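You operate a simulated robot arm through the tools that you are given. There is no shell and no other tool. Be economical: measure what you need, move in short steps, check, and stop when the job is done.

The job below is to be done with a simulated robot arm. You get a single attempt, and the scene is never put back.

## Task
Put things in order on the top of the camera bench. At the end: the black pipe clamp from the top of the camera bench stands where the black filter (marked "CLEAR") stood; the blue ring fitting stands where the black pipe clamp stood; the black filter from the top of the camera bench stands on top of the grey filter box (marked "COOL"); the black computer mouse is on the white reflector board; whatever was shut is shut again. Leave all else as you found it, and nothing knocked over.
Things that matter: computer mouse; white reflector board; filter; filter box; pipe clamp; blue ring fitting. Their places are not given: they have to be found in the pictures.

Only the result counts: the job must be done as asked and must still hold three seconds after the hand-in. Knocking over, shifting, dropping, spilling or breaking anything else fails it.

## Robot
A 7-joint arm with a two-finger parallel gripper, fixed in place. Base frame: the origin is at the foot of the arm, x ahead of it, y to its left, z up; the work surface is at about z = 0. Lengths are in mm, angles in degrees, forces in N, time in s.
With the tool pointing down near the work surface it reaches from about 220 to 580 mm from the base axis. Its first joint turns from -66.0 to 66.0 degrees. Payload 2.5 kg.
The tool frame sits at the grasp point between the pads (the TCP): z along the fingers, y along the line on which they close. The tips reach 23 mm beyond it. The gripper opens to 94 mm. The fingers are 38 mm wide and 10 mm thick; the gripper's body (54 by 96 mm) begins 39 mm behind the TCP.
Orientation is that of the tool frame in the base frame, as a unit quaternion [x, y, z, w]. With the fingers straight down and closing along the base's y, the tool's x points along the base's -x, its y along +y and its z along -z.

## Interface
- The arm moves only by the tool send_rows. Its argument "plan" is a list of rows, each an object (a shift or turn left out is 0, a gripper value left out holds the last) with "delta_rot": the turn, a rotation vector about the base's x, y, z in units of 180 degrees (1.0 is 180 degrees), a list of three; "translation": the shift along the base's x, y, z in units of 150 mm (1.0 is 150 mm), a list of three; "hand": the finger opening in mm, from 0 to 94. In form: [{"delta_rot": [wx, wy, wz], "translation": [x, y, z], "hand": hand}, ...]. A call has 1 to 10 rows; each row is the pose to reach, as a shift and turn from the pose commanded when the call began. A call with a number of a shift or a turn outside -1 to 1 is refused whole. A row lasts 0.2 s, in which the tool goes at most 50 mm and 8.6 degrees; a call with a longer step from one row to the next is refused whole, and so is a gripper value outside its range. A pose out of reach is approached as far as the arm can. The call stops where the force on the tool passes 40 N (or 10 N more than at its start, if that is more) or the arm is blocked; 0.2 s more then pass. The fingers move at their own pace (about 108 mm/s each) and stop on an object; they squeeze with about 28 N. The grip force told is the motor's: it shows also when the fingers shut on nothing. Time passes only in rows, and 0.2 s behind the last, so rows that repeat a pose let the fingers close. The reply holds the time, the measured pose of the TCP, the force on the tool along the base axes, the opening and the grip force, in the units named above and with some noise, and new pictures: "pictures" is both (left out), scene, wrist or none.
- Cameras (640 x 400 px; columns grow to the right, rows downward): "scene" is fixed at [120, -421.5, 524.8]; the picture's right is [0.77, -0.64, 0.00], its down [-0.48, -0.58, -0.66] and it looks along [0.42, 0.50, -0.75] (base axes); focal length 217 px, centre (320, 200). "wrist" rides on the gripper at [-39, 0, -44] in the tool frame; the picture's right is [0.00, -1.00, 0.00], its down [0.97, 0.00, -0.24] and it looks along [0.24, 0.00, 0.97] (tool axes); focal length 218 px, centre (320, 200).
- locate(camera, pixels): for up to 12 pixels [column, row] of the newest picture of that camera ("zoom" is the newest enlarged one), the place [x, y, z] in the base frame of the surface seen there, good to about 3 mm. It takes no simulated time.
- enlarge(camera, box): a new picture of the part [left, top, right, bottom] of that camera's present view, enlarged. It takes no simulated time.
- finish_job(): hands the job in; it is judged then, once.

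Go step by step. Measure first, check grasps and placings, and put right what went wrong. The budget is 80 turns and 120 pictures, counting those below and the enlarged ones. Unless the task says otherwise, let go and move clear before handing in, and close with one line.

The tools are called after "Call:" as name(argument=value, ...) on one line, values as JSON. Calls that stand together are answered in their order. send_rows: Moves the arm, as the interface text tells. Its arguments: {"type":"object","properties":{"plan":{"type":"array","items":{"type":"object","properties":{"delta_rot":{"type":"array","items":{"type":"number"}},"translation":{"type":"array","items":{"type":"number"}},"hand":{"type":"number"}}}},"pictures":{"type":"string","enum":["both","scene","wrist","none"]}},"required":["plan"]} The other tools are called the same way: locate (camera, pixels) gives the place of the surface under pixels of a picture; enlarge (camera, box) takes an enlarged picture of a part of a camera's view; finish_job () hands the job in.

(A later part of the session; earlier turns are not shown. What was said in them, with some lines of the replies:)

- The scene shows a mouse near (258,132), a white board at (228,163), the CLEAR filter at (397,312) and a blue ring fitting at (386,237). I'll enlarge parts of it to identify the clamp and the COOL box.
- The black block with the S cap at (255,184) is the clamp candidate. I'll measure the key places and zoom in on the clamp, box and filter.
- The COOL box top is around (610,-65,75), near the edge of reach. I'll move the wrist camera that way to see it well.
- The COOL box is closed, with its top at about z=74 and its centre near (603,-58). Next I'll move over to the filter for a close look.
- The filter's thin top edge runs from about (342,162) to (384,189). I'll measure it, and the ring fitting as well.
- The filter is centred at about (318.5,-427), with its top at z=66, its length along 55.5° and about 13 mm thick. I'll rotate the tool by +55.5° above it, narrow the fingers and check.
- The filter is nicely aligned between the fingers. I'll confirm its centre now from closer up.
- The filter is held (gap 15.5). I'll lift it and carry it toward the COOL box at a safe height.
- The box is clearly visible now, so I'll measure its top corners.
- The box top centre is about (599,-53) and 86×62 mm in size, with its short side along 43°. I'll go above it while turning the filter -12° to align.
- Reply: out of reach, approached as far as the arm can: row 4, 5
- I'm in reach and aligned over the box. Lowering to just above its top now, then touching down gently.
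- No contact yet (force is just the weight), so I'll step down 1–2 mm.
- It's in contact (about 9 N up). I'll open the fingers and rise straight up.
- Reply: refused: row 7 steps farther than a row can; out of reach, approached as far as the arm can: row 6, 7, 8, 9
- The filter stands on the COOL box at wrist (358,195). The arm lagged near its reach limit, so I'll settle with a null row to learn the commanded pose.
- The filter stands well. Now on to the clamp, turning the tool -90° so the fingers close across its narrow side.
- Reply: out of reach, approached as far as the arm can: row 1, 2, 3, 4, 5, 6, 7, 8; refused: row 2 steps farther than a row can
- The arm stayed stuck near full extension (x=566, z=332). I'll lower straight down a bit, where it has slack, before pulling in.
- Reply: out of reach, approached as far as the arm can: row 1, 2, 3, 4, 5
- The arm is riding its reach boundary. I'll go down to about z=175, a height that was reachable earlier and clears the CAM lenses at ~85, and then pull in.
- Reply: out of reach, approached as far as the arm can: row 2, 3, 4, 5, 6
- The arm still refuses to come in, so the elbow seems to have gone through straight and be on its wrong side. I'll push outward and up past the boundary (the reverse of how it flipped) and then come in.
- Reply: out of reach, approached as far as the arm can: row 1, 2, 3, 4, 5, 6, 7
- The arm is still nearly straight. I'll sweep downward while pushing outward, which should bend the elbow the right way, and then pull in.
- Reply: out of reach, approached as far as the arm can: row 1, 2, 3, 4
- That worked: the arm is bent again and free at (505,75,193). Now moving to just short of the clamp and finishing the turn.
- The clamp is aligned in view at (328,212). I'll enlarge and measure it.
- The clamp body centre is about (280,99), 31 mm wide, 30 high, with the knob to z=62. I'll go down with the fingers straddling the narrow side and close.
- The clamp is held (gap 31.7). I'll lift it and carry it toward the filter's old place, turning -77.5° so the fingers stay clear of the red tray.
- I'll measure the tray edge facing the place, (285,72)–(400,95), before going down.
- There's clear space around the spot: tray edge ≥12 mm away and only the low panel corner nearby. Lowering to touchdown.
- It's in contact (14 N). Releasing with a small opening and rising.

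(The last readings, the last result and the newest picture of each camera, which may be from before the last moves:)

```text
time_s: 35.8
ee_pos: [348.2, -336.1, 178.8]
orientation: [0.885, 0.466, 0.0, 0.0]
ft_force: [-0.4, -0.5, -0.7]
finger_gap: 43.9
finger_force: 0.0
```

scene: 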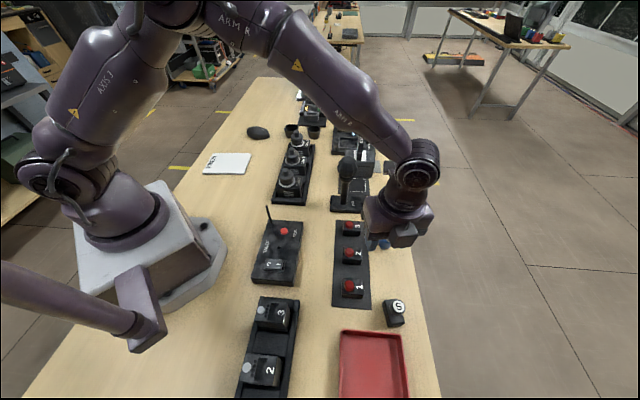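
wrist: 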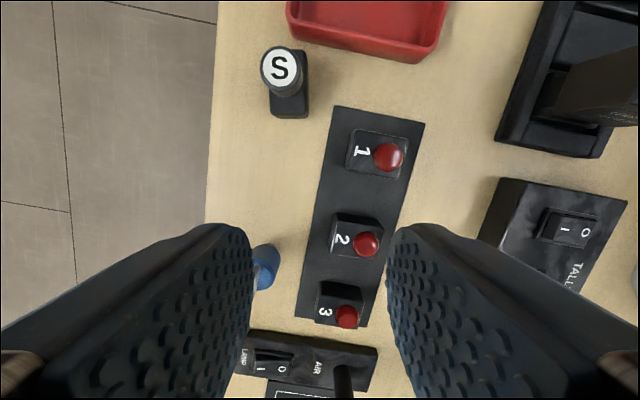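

The clamp stands in the filter's old spot. Next I'll move over the blue ring fitting for a close look.

Call:
send_rows(plan=[{"translation": [0.25, 0, 0.05], "hand": 60}, {"translation": [0.45, 0.04, 0.05]}], pictures="wrist")

```text
time_s: 36.4
ee_pos: [415.8, -330.3, 186.5]
orientation: [0.885, 0.466, 0.0, 0.0]
ft_force: [0.5, -0.2, 0.0]
finger_gap: 60.2
finger_force: 0.0
```

wrist: 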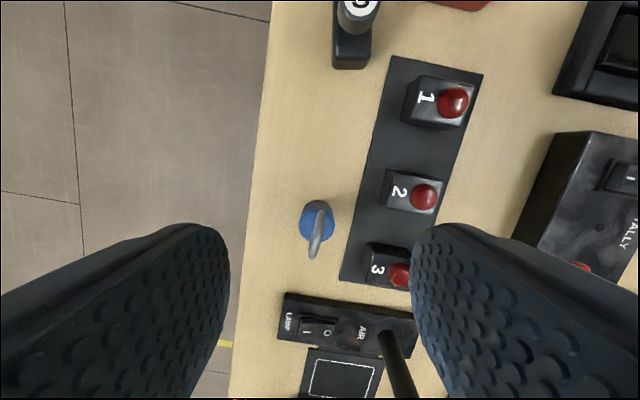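

The ring is at (317,228), with button 3 to its right and the AIR panel below. Measuring clearances.

Call:
enlarge(camera="wrist", box=[280, 190, 360, 265])

Call:
locate(camera="wrist", pixels=[[308, 208], [304, 225], [331, 222], [316, 209], [315, 254], [318, 230], [370, 246], [399, 273], [369, 280], [300, 296], [318, 300], [384, 186]])

```text
5.33 times, centred on (320, 228) of wrist
```

zoom: 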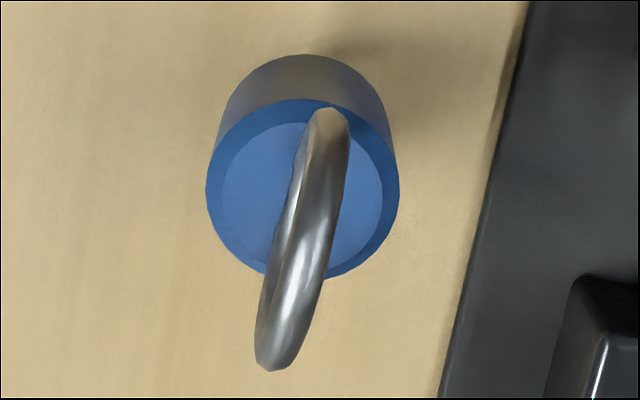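

```text
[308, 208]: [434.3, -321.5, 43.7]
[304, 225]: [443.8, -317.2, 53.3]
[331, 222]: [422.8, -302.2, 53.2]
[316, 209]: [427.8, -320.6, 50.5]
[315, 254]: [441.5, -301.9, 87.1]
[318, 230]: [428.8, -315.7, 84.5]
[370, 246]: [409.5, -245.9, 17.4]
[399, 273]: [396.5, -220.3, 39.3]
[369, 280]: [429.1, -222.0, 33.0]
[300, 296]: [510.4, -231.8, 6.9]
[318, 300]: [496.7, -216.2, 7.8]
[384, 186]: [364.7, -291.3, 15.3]
```

The body is about 29 mm across, centred at (434,-309), with its top at z=53 and the ring up to 88. I'll go to z=53 so the palm clears the ring, and close.

Call:
send_rows(plan=[{"translation": [0.121, 0.142, -0.05]}, {"translation": [0.121, 0.142, -0.35]}, {"translation": [0.121, 0.142, -0.65]}, {"translation": [0.121, 0.142, -0.8]}, {"translation": [0.121, 0.142, -0.885]}, {"translation": [0.121, 0.142, -0.885], "hand": 15}, {"translation": [0.121, 0.142, -0.885], "hand": 15}, {"translation": [0.121, 0.142, -0.885], "hand": 15}])

```text
time_s: 38.2
ee_pos: [433.7, -309.4, 53.4]
orientation: [0.884, 0.467, 0.0, 0.0]
ft_force: [-0.3, 0.8, -0.8]
finger_gap: 31.3
finger_force: 27.8
```

scene: 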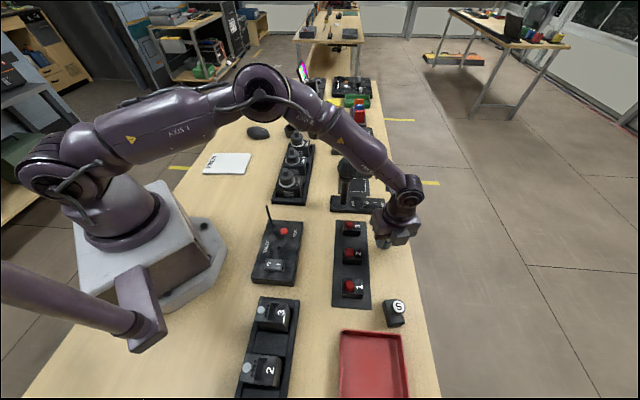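
wrist: 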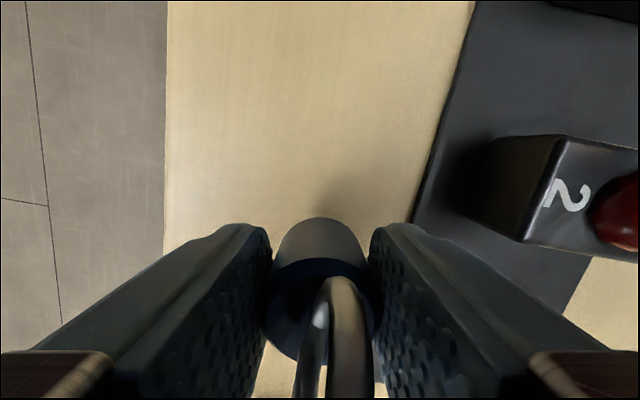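

The ring fitting is held (gap 31.3). Lifting it and carrying it to the clamp's old place at (280,99), rotating back.

Call:
send_rows(plan=[{"translation": [0, 0, 0.2]}, {"translation": [0, 0, 0.5]}, {"translation": [-0.05, 0, 0.8]}, {"translation": [-0.2, 0.1, 1.0], "delta_rot": [0, 0, 0.03]}, {"translation": [-0.4, 0.3, 1.0], "delta_rot": [0, 0, 0.06]}, {"translation": [-0.5, 0.55, 1.0], "delta_rot": [0, 0, 0.1]}, {"translation": [-0.6, 0.8, 1.0], "delta_rot": [0, 0, 0.14]}, {"translation": [-0.65, 1.0, 1.0], "delta_rot": [0, 0, 0.18]}], pictures="none")

Call:
send_rows(plan=[{"translation": [-0.02, 0.25, 0.1], "delta_rot": [0, 0, 0.045]}, {"translation": [-0.04, 0.5, 0.1], "delta_rot": [0, 0, 0.09]}, {"translation": [-0.06, 0.8, 0.1], "delta_rot": [0, 0, 0.13]}, {"translation": [-0.08, 1.0, 0.1], "delta_rot": [0, 0, 0.17]}], pictures="none")

Call:
send_rows(plan=[{"translation": [-0.1, 0.25, 0], "delta_rot": [0, 0, 0.04]}, {"translation": [-0.2, 0.5, 0], "delta_rot": [0, 0, 0.08]}, {"translation": [-0.27, 0.7, -0.1], "delta_rot": [0, 0, 0.08]}])

```text
time_s: 40.0
ee_pos: [336.4, -157.6, 203.0]
orientation: [0.718, 0.696, -0.001, 0.0]
ft_force: [0.5, 0.0, -1.1]
finger_gap: 30.9
finger_force: 27.8
```

```text
time_s: 41.0
ee_pos: [322.9, -7.8, 219.3]
orientation: [0.509, 0.861, 0.001, 0.0]
ft_force: [0.2, 0.0, -1.0]
finger_gap: 31.3
finger_force: 28.1
```

```text
time_s: 41.8
ee_pos: [283.2, 95.2, 203.2]
orientation: [0.398, 0.917, 0.0, 0.0]
ft_force: [0.4, -0.5, -1.4]
finger_gap: 30.9
finger_force: 28.0
```

scene: 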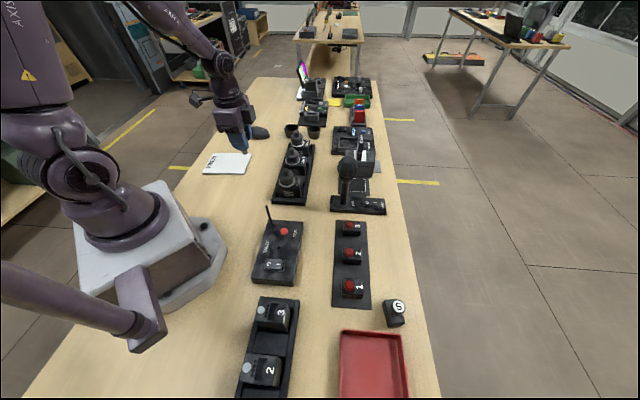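
wrist: 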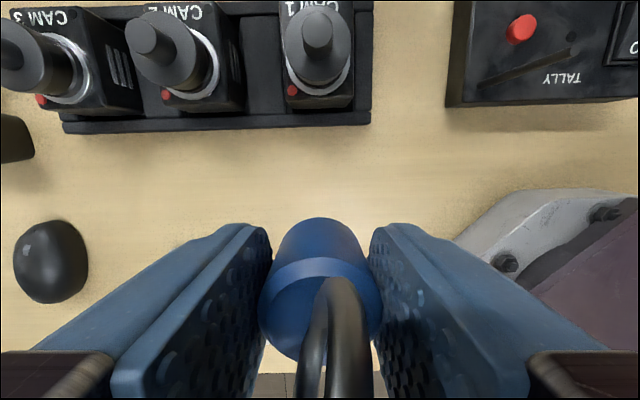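

I'm over the clamp's old place. Fine adjustment to (280,99), then lowering.

Call:
send_rows(plan=[{"translation": [-0.021, 0.026, -0.2]}, {"translation": [-0.021, 0.026, -0.5]}, {"translation": [-0.021, 0.026, -0.8]}, {"translation": [-0.021, 0.026, -0.95]}, {"translation": [-0.021, 0.026, -0.99]}, {"translation": [-0.021, 0.026, -0.996]}], pictures="none")

Call:
send_rows(plan=[{"translation": [0, 0, -0.006]}, {"translation": [0, 0, -0.01]}], pictures="none")

```text
time_s: 43.2
ee_pos: [279.8, 99.9, 53.0]
orientation: [0.4, 0.917, 0.001, 0.0]
ft_force: [0.0, -0.1, -1.1]
finger_gap: 30.7
finger_force: 27.9
```

```text
time_s: 43.8
ee_pos: [280.0, 99.3, 53.6]
orientation: [0.399, 0.917, 0.0, 0.0]
ft_force: [-3.2, -1.3, 16.5]
finger_gap: 30.8
finger_force: 28.7
```

It's touching down (16 N up), so I'll release and rise.

Call:
send_rows(plan=[{"translation": [0, 0, 0.008], "hand": 38}, {"translation": [0, 0, 0.008], "hand": 54}, {"translation": [0, 0, 0.008], "hand": 54}, {"translation": [0, 0, 0.2]}, {"translation": [0, 0, 0.5]}, {"translation": [0, 0, 0.8]}, {"translation": [0.15, 0.15, 0.95]}, {"translation": [0.35, 0.35, 0.95]}, {"translation": [0.5, 0.5, 0.95], "hand": 94}])

```text
time_s: 45.8
ee_pos: [354.7, 175.3, 196.4]
orientation: [0.399, 0.917, -0.001, 0.0]
ft_force: [-0.4, -0.5, -0.3]
finger_gap: 94.1
finger_force: 0.0
```

scene: 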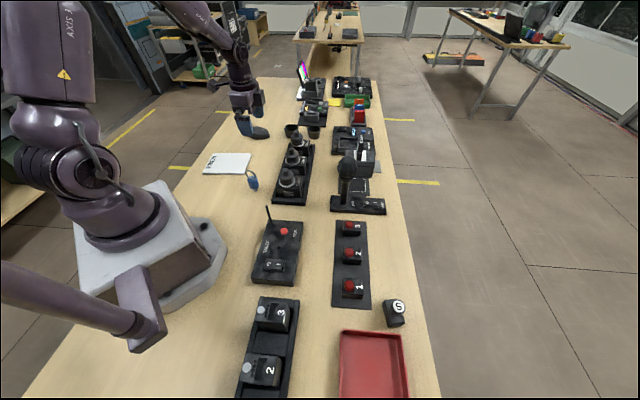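
wrist: 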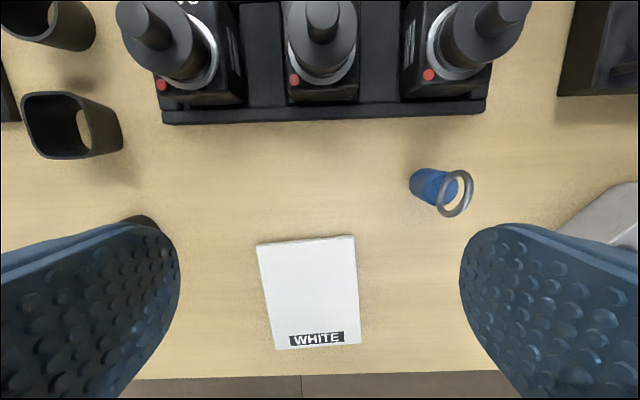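

The ring fitting stands at the clamp's place. Now toward the mouse, staying well within reach.

Call:
send_rows(plan=[{"translation": [0.1, 0.25, 0.1]}, {"translation": [0.2, 0.5, 0.1]}, {"translation": [0.28, 0.75, 0.1]}, {"translation": [0.3, 0.9, 0.1]}])

```text
time_s: 46.8
ee_pos: [399.8, 309.8, 209.8]
orientation: [0.398, 0.918, 0.0, 0.0]
ft_force: [0.0, 0.2, -0.6]
finger_gap: 94.0
finger_force: 0.0
```

scene: 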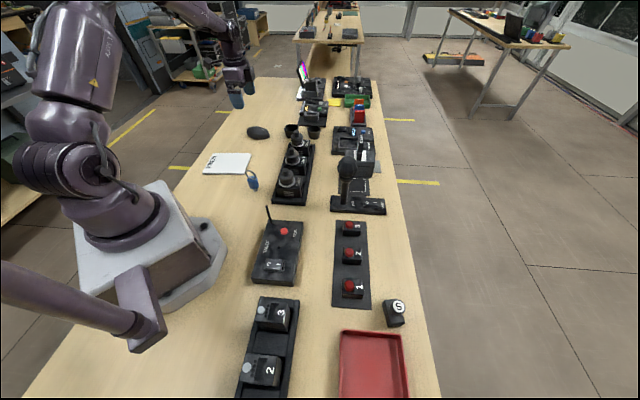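
wrist: 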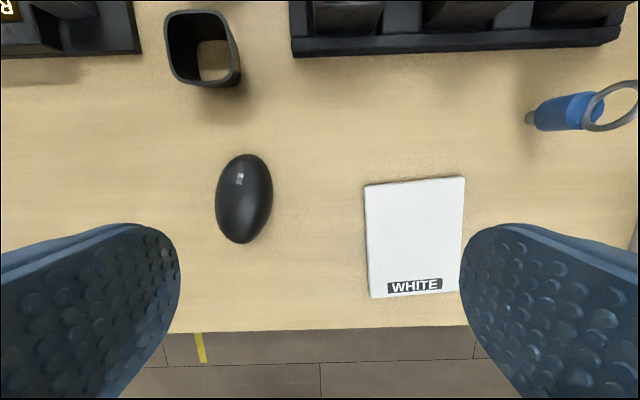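

The mouse is at (244,198), aligned with the fingers. Measuring its edges and the board corners.

Call:
locate(camera="wrist", pixels=[[244, 198], [250, 156], [237, 241], [218, 196], [270, 200], [230, 160], [366, 187], [463, 178], [462, 290], [374, 296], [415, 235]])

Call:
enlarge(camera="wrist", box=[190, 140, 300, 260])

```text
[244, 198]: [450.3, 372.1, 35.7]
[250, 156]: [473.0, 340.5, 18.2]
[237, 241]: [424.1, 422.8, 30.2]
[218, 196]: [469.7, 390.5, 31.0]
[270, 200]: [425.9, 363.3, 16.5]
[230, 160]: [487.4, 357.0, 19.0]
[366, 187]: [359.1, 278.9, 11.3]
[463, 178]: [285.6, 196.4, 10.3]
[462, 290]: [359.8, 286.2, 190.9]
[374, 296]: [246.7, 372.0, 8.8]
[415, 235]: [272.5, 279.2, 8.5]
```

```text
3.33 times, centred on (245, 200) of wrist
```

zoom: 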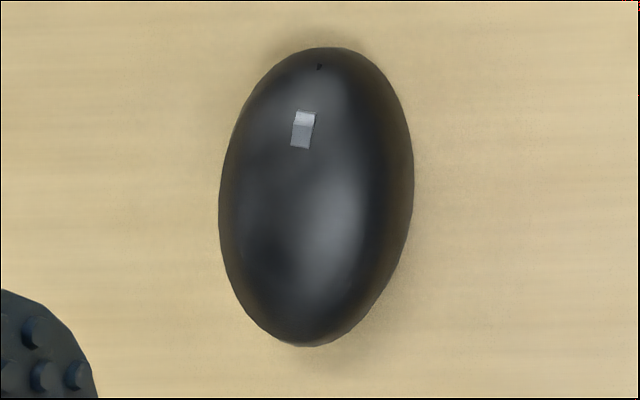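

The mouse centre is about (449,380), roughly 57 mm wide and 36 high, at radius ~588, just past vertical reach. I'll yaw -7° to square up, tilt the tool 8° outward and approach above it at z≈120.

Call:
send_rows(plan=[{"delta_rot": [0, 0, -0.0389], "hand": 84}, {"delta_rot": [0.0283, -0.0343, -0.0389]}, {"delta_rot": [0.0283, -0.0343, -0.0389], "translation": [0.1, 0.15, -0.15]}, {"delta_rot": [0.0283, -0.0343, -0.0389], "translation": [0.2, 0.3, -0.4]}, {"delta_rot": [0.0283, -0.0343, -0.0389], "translation": [0.3, 0.45, -0.6]}])

Call:
locate(camera="wrist", pixels=[[320, 200]])

```text
time_s: 48.0
ee_pos: [445.2, 376.9, 120.8]
orientation: [0.453, 0.889, 0.061, 0.032]
ft_force: [0.0, 0.1, -0.5]
finger_gap: 84.0
finger_force: 0.1
```

scene: 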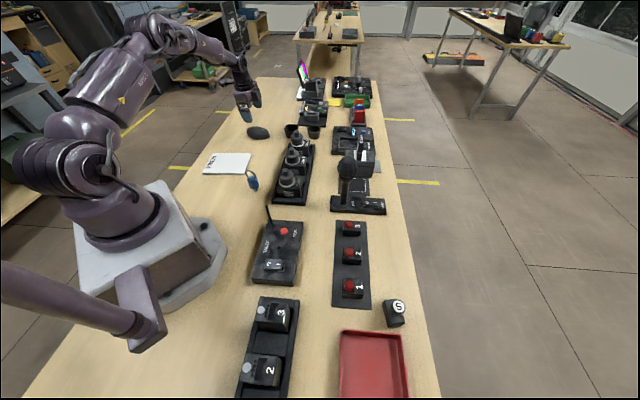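
wrist: 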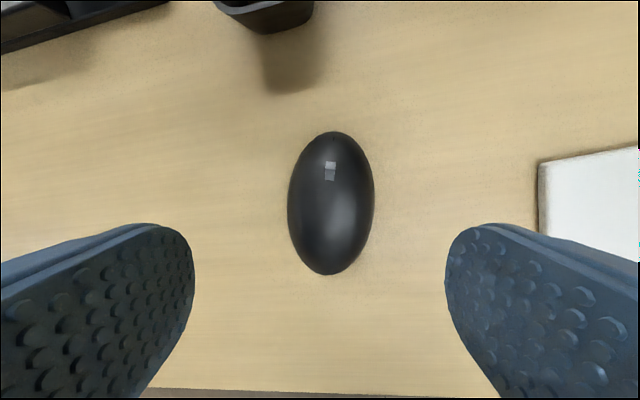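

```text
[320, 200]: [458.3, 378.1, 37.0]
```

The mouse is squared up in view at (331,203). Re-measuring its outline to centre on it.

Call:
locate(camera="wrist", pixels=[[290, 202], [372, 202], [333, 134], [329, 272], [331, 203], [285, 202], [378, 202], [331, 128], [329, 279]])

```text
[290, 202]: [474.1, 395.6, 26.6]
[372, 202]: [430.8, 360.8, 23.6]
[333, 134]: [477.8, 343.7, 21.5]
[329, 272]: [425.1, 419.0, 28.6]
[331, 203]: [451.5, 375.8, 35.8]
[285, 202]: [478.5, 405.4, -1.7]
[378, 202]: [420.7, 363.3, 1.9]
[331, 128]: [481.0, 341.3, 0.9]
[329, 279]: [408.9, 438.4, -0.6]
```

Call:
send_rows(plan=[{"translation": [0.02, 0.003, -0.2]}, {"translation": [0.035, 0.006, -0.4]}, {"translation": [0.035, 0.006, -0.54]}, {"translation": [0.035, 0.006, -0.592]}])

```text
time_s: 49.0
ee_pos: [449.7, 376.7, 30.5]
orientation: [0.453, 0.889, 0.062, 0.031]
ft_force: [0.5, 0.3, -0.2]
finger_gap: 84.0
finger_force: 0.0
```

scene: 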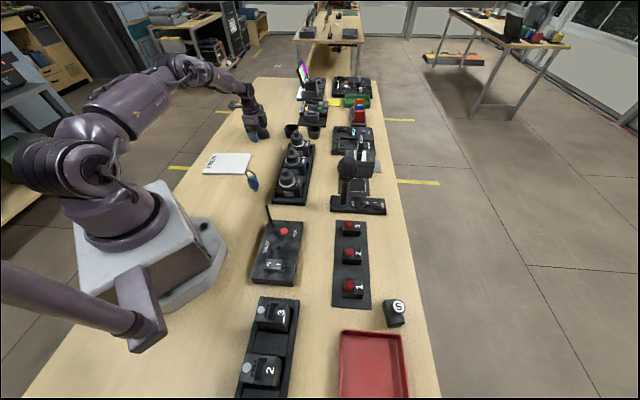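
wrist: 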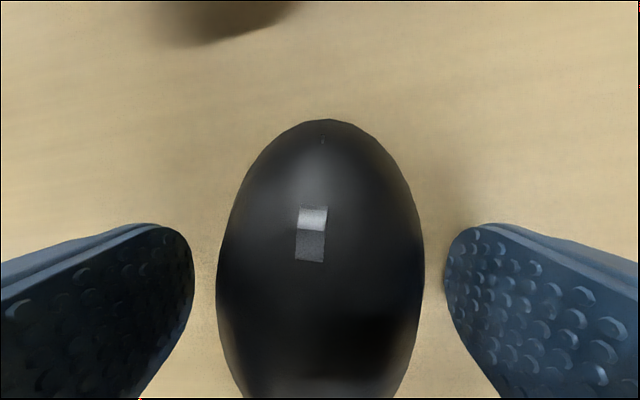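

The fingers straddle the mouse within reach. Closing now.

Call:
send_rows(plan=[{"hand": 40}, {"hand": 40}, {"hand": 40}, {"hand": 40}])

```text
time_s: 50.0
ee_pos: [451.0, 377.6, 31.7]
orientation: [0.453, 0.889, 0.062, 0.031]
ft_force: [-0.9, -0.3, 0.0]
finger_gap: 61.9
finger_force: 28.2
```

scene: 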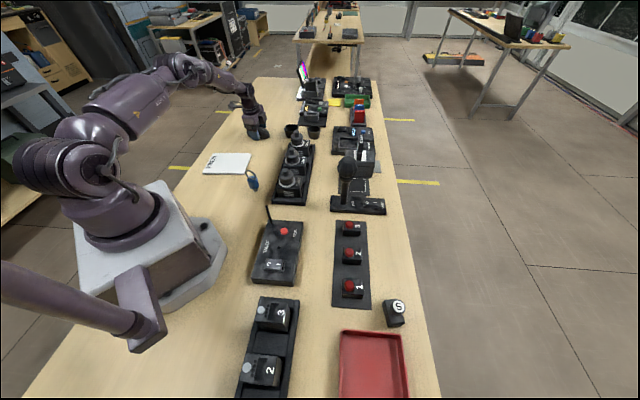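
wrist: 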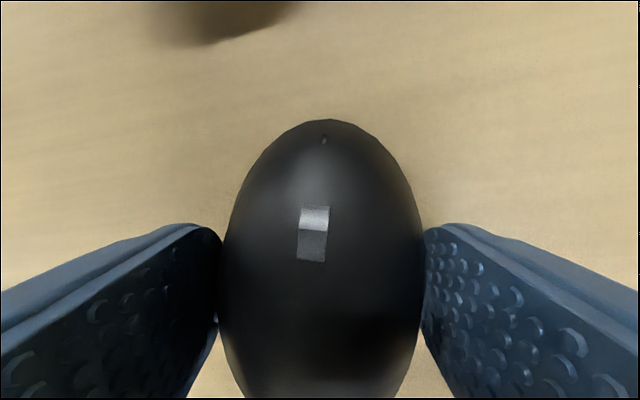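

It's gripped at 61.9 mm. A careful lift while moving slightly inward to check the hold.

Call:
send_rows(plan=[{"translation": [0, 0, 0.06]}, {"translation": [-0.02, -0.02, 0.15]}, {"translation": [-0.06, -0.05, 0.3]}])

```text
time_s: 50.8
ee_pos: [441.2, 369.6, 74.9]
orientation: [0.452, 0.889, 0.061, 0.031]
ft_force: [0.3, -0.7, -0.5]
finger_gap: 61.8
finger_force: 27.9
```

scene: 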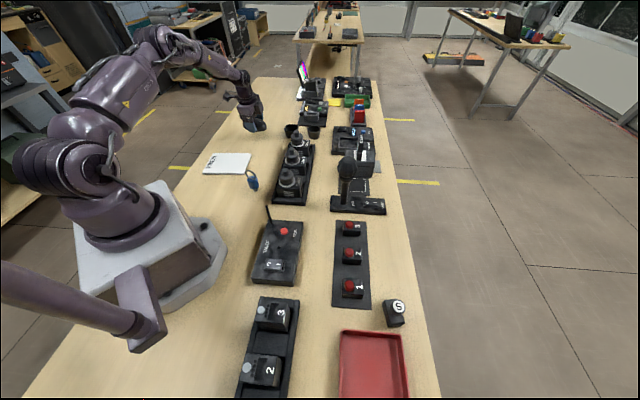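
wrist: 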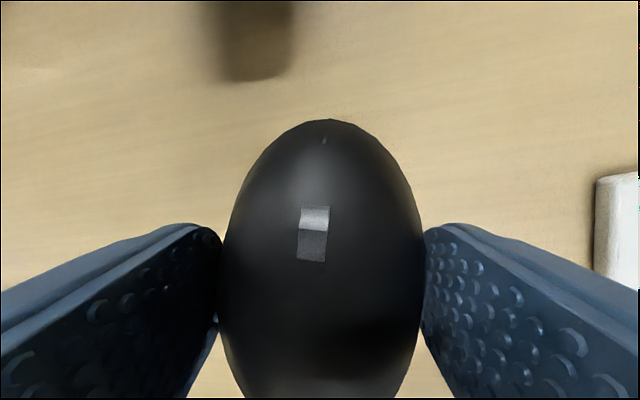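

The hold is firm. Carrying it to above the board centre at about (267,284).

Call:
send_rows(plan=[{"translation": [-0.15, -0.07, 0.15]}, {"translation": [-0.4, -0.2, 0.3]}, {"translation": [-0.65, -0.32, 0.3]}, {"translation": [-0.9, -0.45, 0.3]}, {"translation": [-1.0, -0.5, 0.3]}], pictures="none")

Call:
send_rows(plan=[{"translation": [-0.1, -0.05, 0]}, {"translation": [-0.174, -0.077, -0.15]}])

```text
time_s: 52.0
ee_pos: [292.4, 292.9, 122.0]
orientation: [0.453, 0.889, 0.062, 0.032]
ft_force: [0.0, -0.9, -1.4]
finger_gap: 61.6
finger_force: 27.8
```

```text
time_s: 52.6
ee_pos: [265.0, 284.6, 98.3]
orientation: [0.452, 0.889, 0.063, 0.033]
ft_force: [0.4, 0.7, -1.8]
finger_gap: 61.6
finger_force: 27.6
```

scene: 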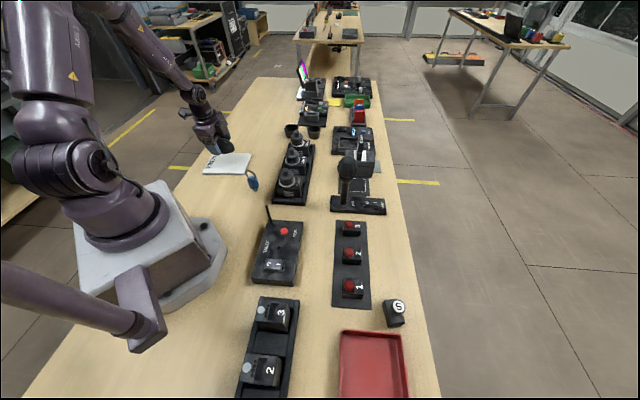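
wrist: 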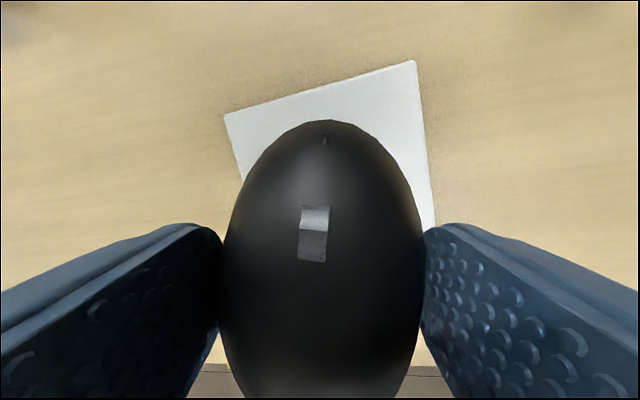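

It's centred over the board. Lowering, then feeling for contact.

Call:
send_rows(plan=[{"translation": [0, 0, -0.2]}, {"translation": [0, 0, -0.33]}, {"translation": [0, 0, -0.365]}, {"translation": [0, 0, -0.378]}], pictures="none")

Call:
send_rows(plan=[{"translation": [0, 0, -0.006]}, {"translation": [0, 0, -0.01]}], pictures="none")

```text
time_s: 53.6
ee_pos: [264.9, 282.9, 41.1]
orientation: [0.453, 0.889, 0.063, 0.032]
ft_force: [-0.1, 0.1, -1.5]
finger_gap: 61.6
finger_force: 28.3
```

```text
time_s: 54.2
ee_pos: [264.8, 284.0, 40.5]
orientation: [0.452, 0.889, 0.062, 0.032]
ft_force: [-2.7, -3.5, 15.9]
finger_gap: 61.8
finger_force: 27.8
```

It has contacted the board (16 N up). Opening gently, then rising clear.

Call:
send_rows(plan=[{"translation": [0, 0, 0.006], "hand": 68}, {"translation": [0, 0, 0.012], "hand": 76}, {"translation": [0, 0, 0.05], "hand": 80}, {"translation": [0, 0, 0.25], "hand": 84}, {"translation": [0, 0, 0.55]}, {"translation": [0, 0, 0.85]}, {"translation": [0.1, -0.2, 1.0]}])

```text
time_s: 55.8
ee_pos: [280.3, 254.4, 190.7]
orientation: [0.453, 0.889, 0.061, 0.03]
ft_force: [0.7, 0.1, -0.3]
finger_gap: 83.9
finger_force: 0.0
```

scene: 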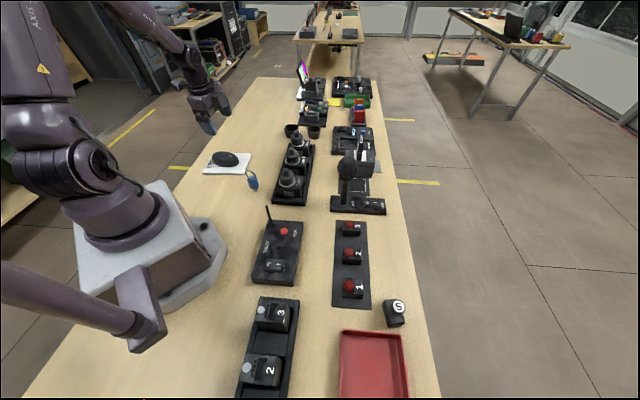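
wrist: 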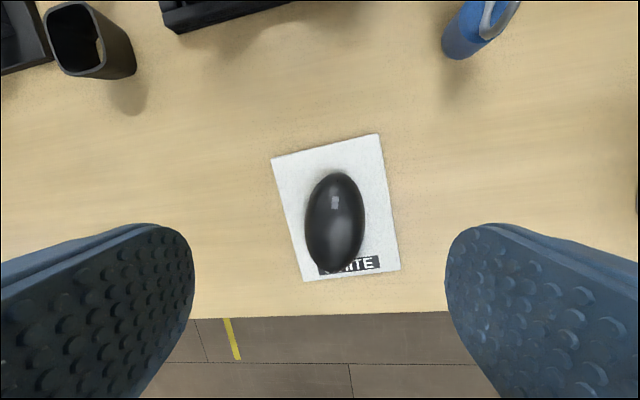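

The mouse rests on the board at (334,220). One last check of the other placements before the hand-in.

Call:
enlarge(camera="scene", box=[190, 120, 410, 330])

Call:
locate(camera="wrist", pixels=[[273, 159], [377, 136], [398, 268], [304, 280]])

```text
1.90 times, centred on (300, 225) of scene
```

zoom: 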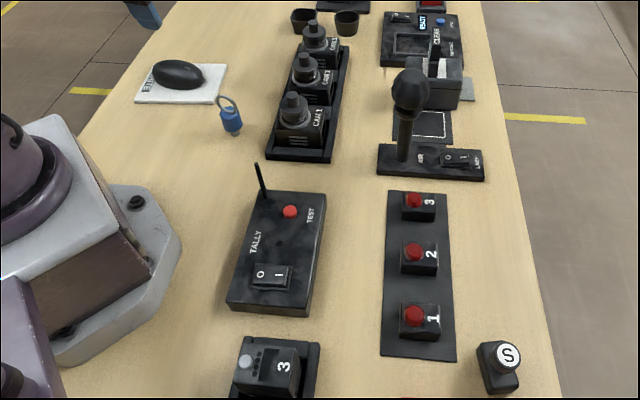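

```text
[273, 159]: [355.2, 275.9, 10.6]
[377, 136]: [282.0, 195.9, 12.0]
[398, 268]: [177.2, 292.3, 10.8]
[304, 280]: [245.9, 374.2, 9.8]
```

Everything is in place: the board has not shifted, the filter is on the box, and the clamp, ring fitting and mouse are where they belong. Handing in.

Call:
finish_job()

```text
The job is handed in.
```

I handed the job in. The CLEAR filter is on the COOL box, the pipe clamp (the black block with the "S" cap, identified by elimination) is in the filter's old place, the ring fitting is in the clamp's old place, and the mouse is on the white board. I opened nothing, and the last pictures showed nothing knocked over.
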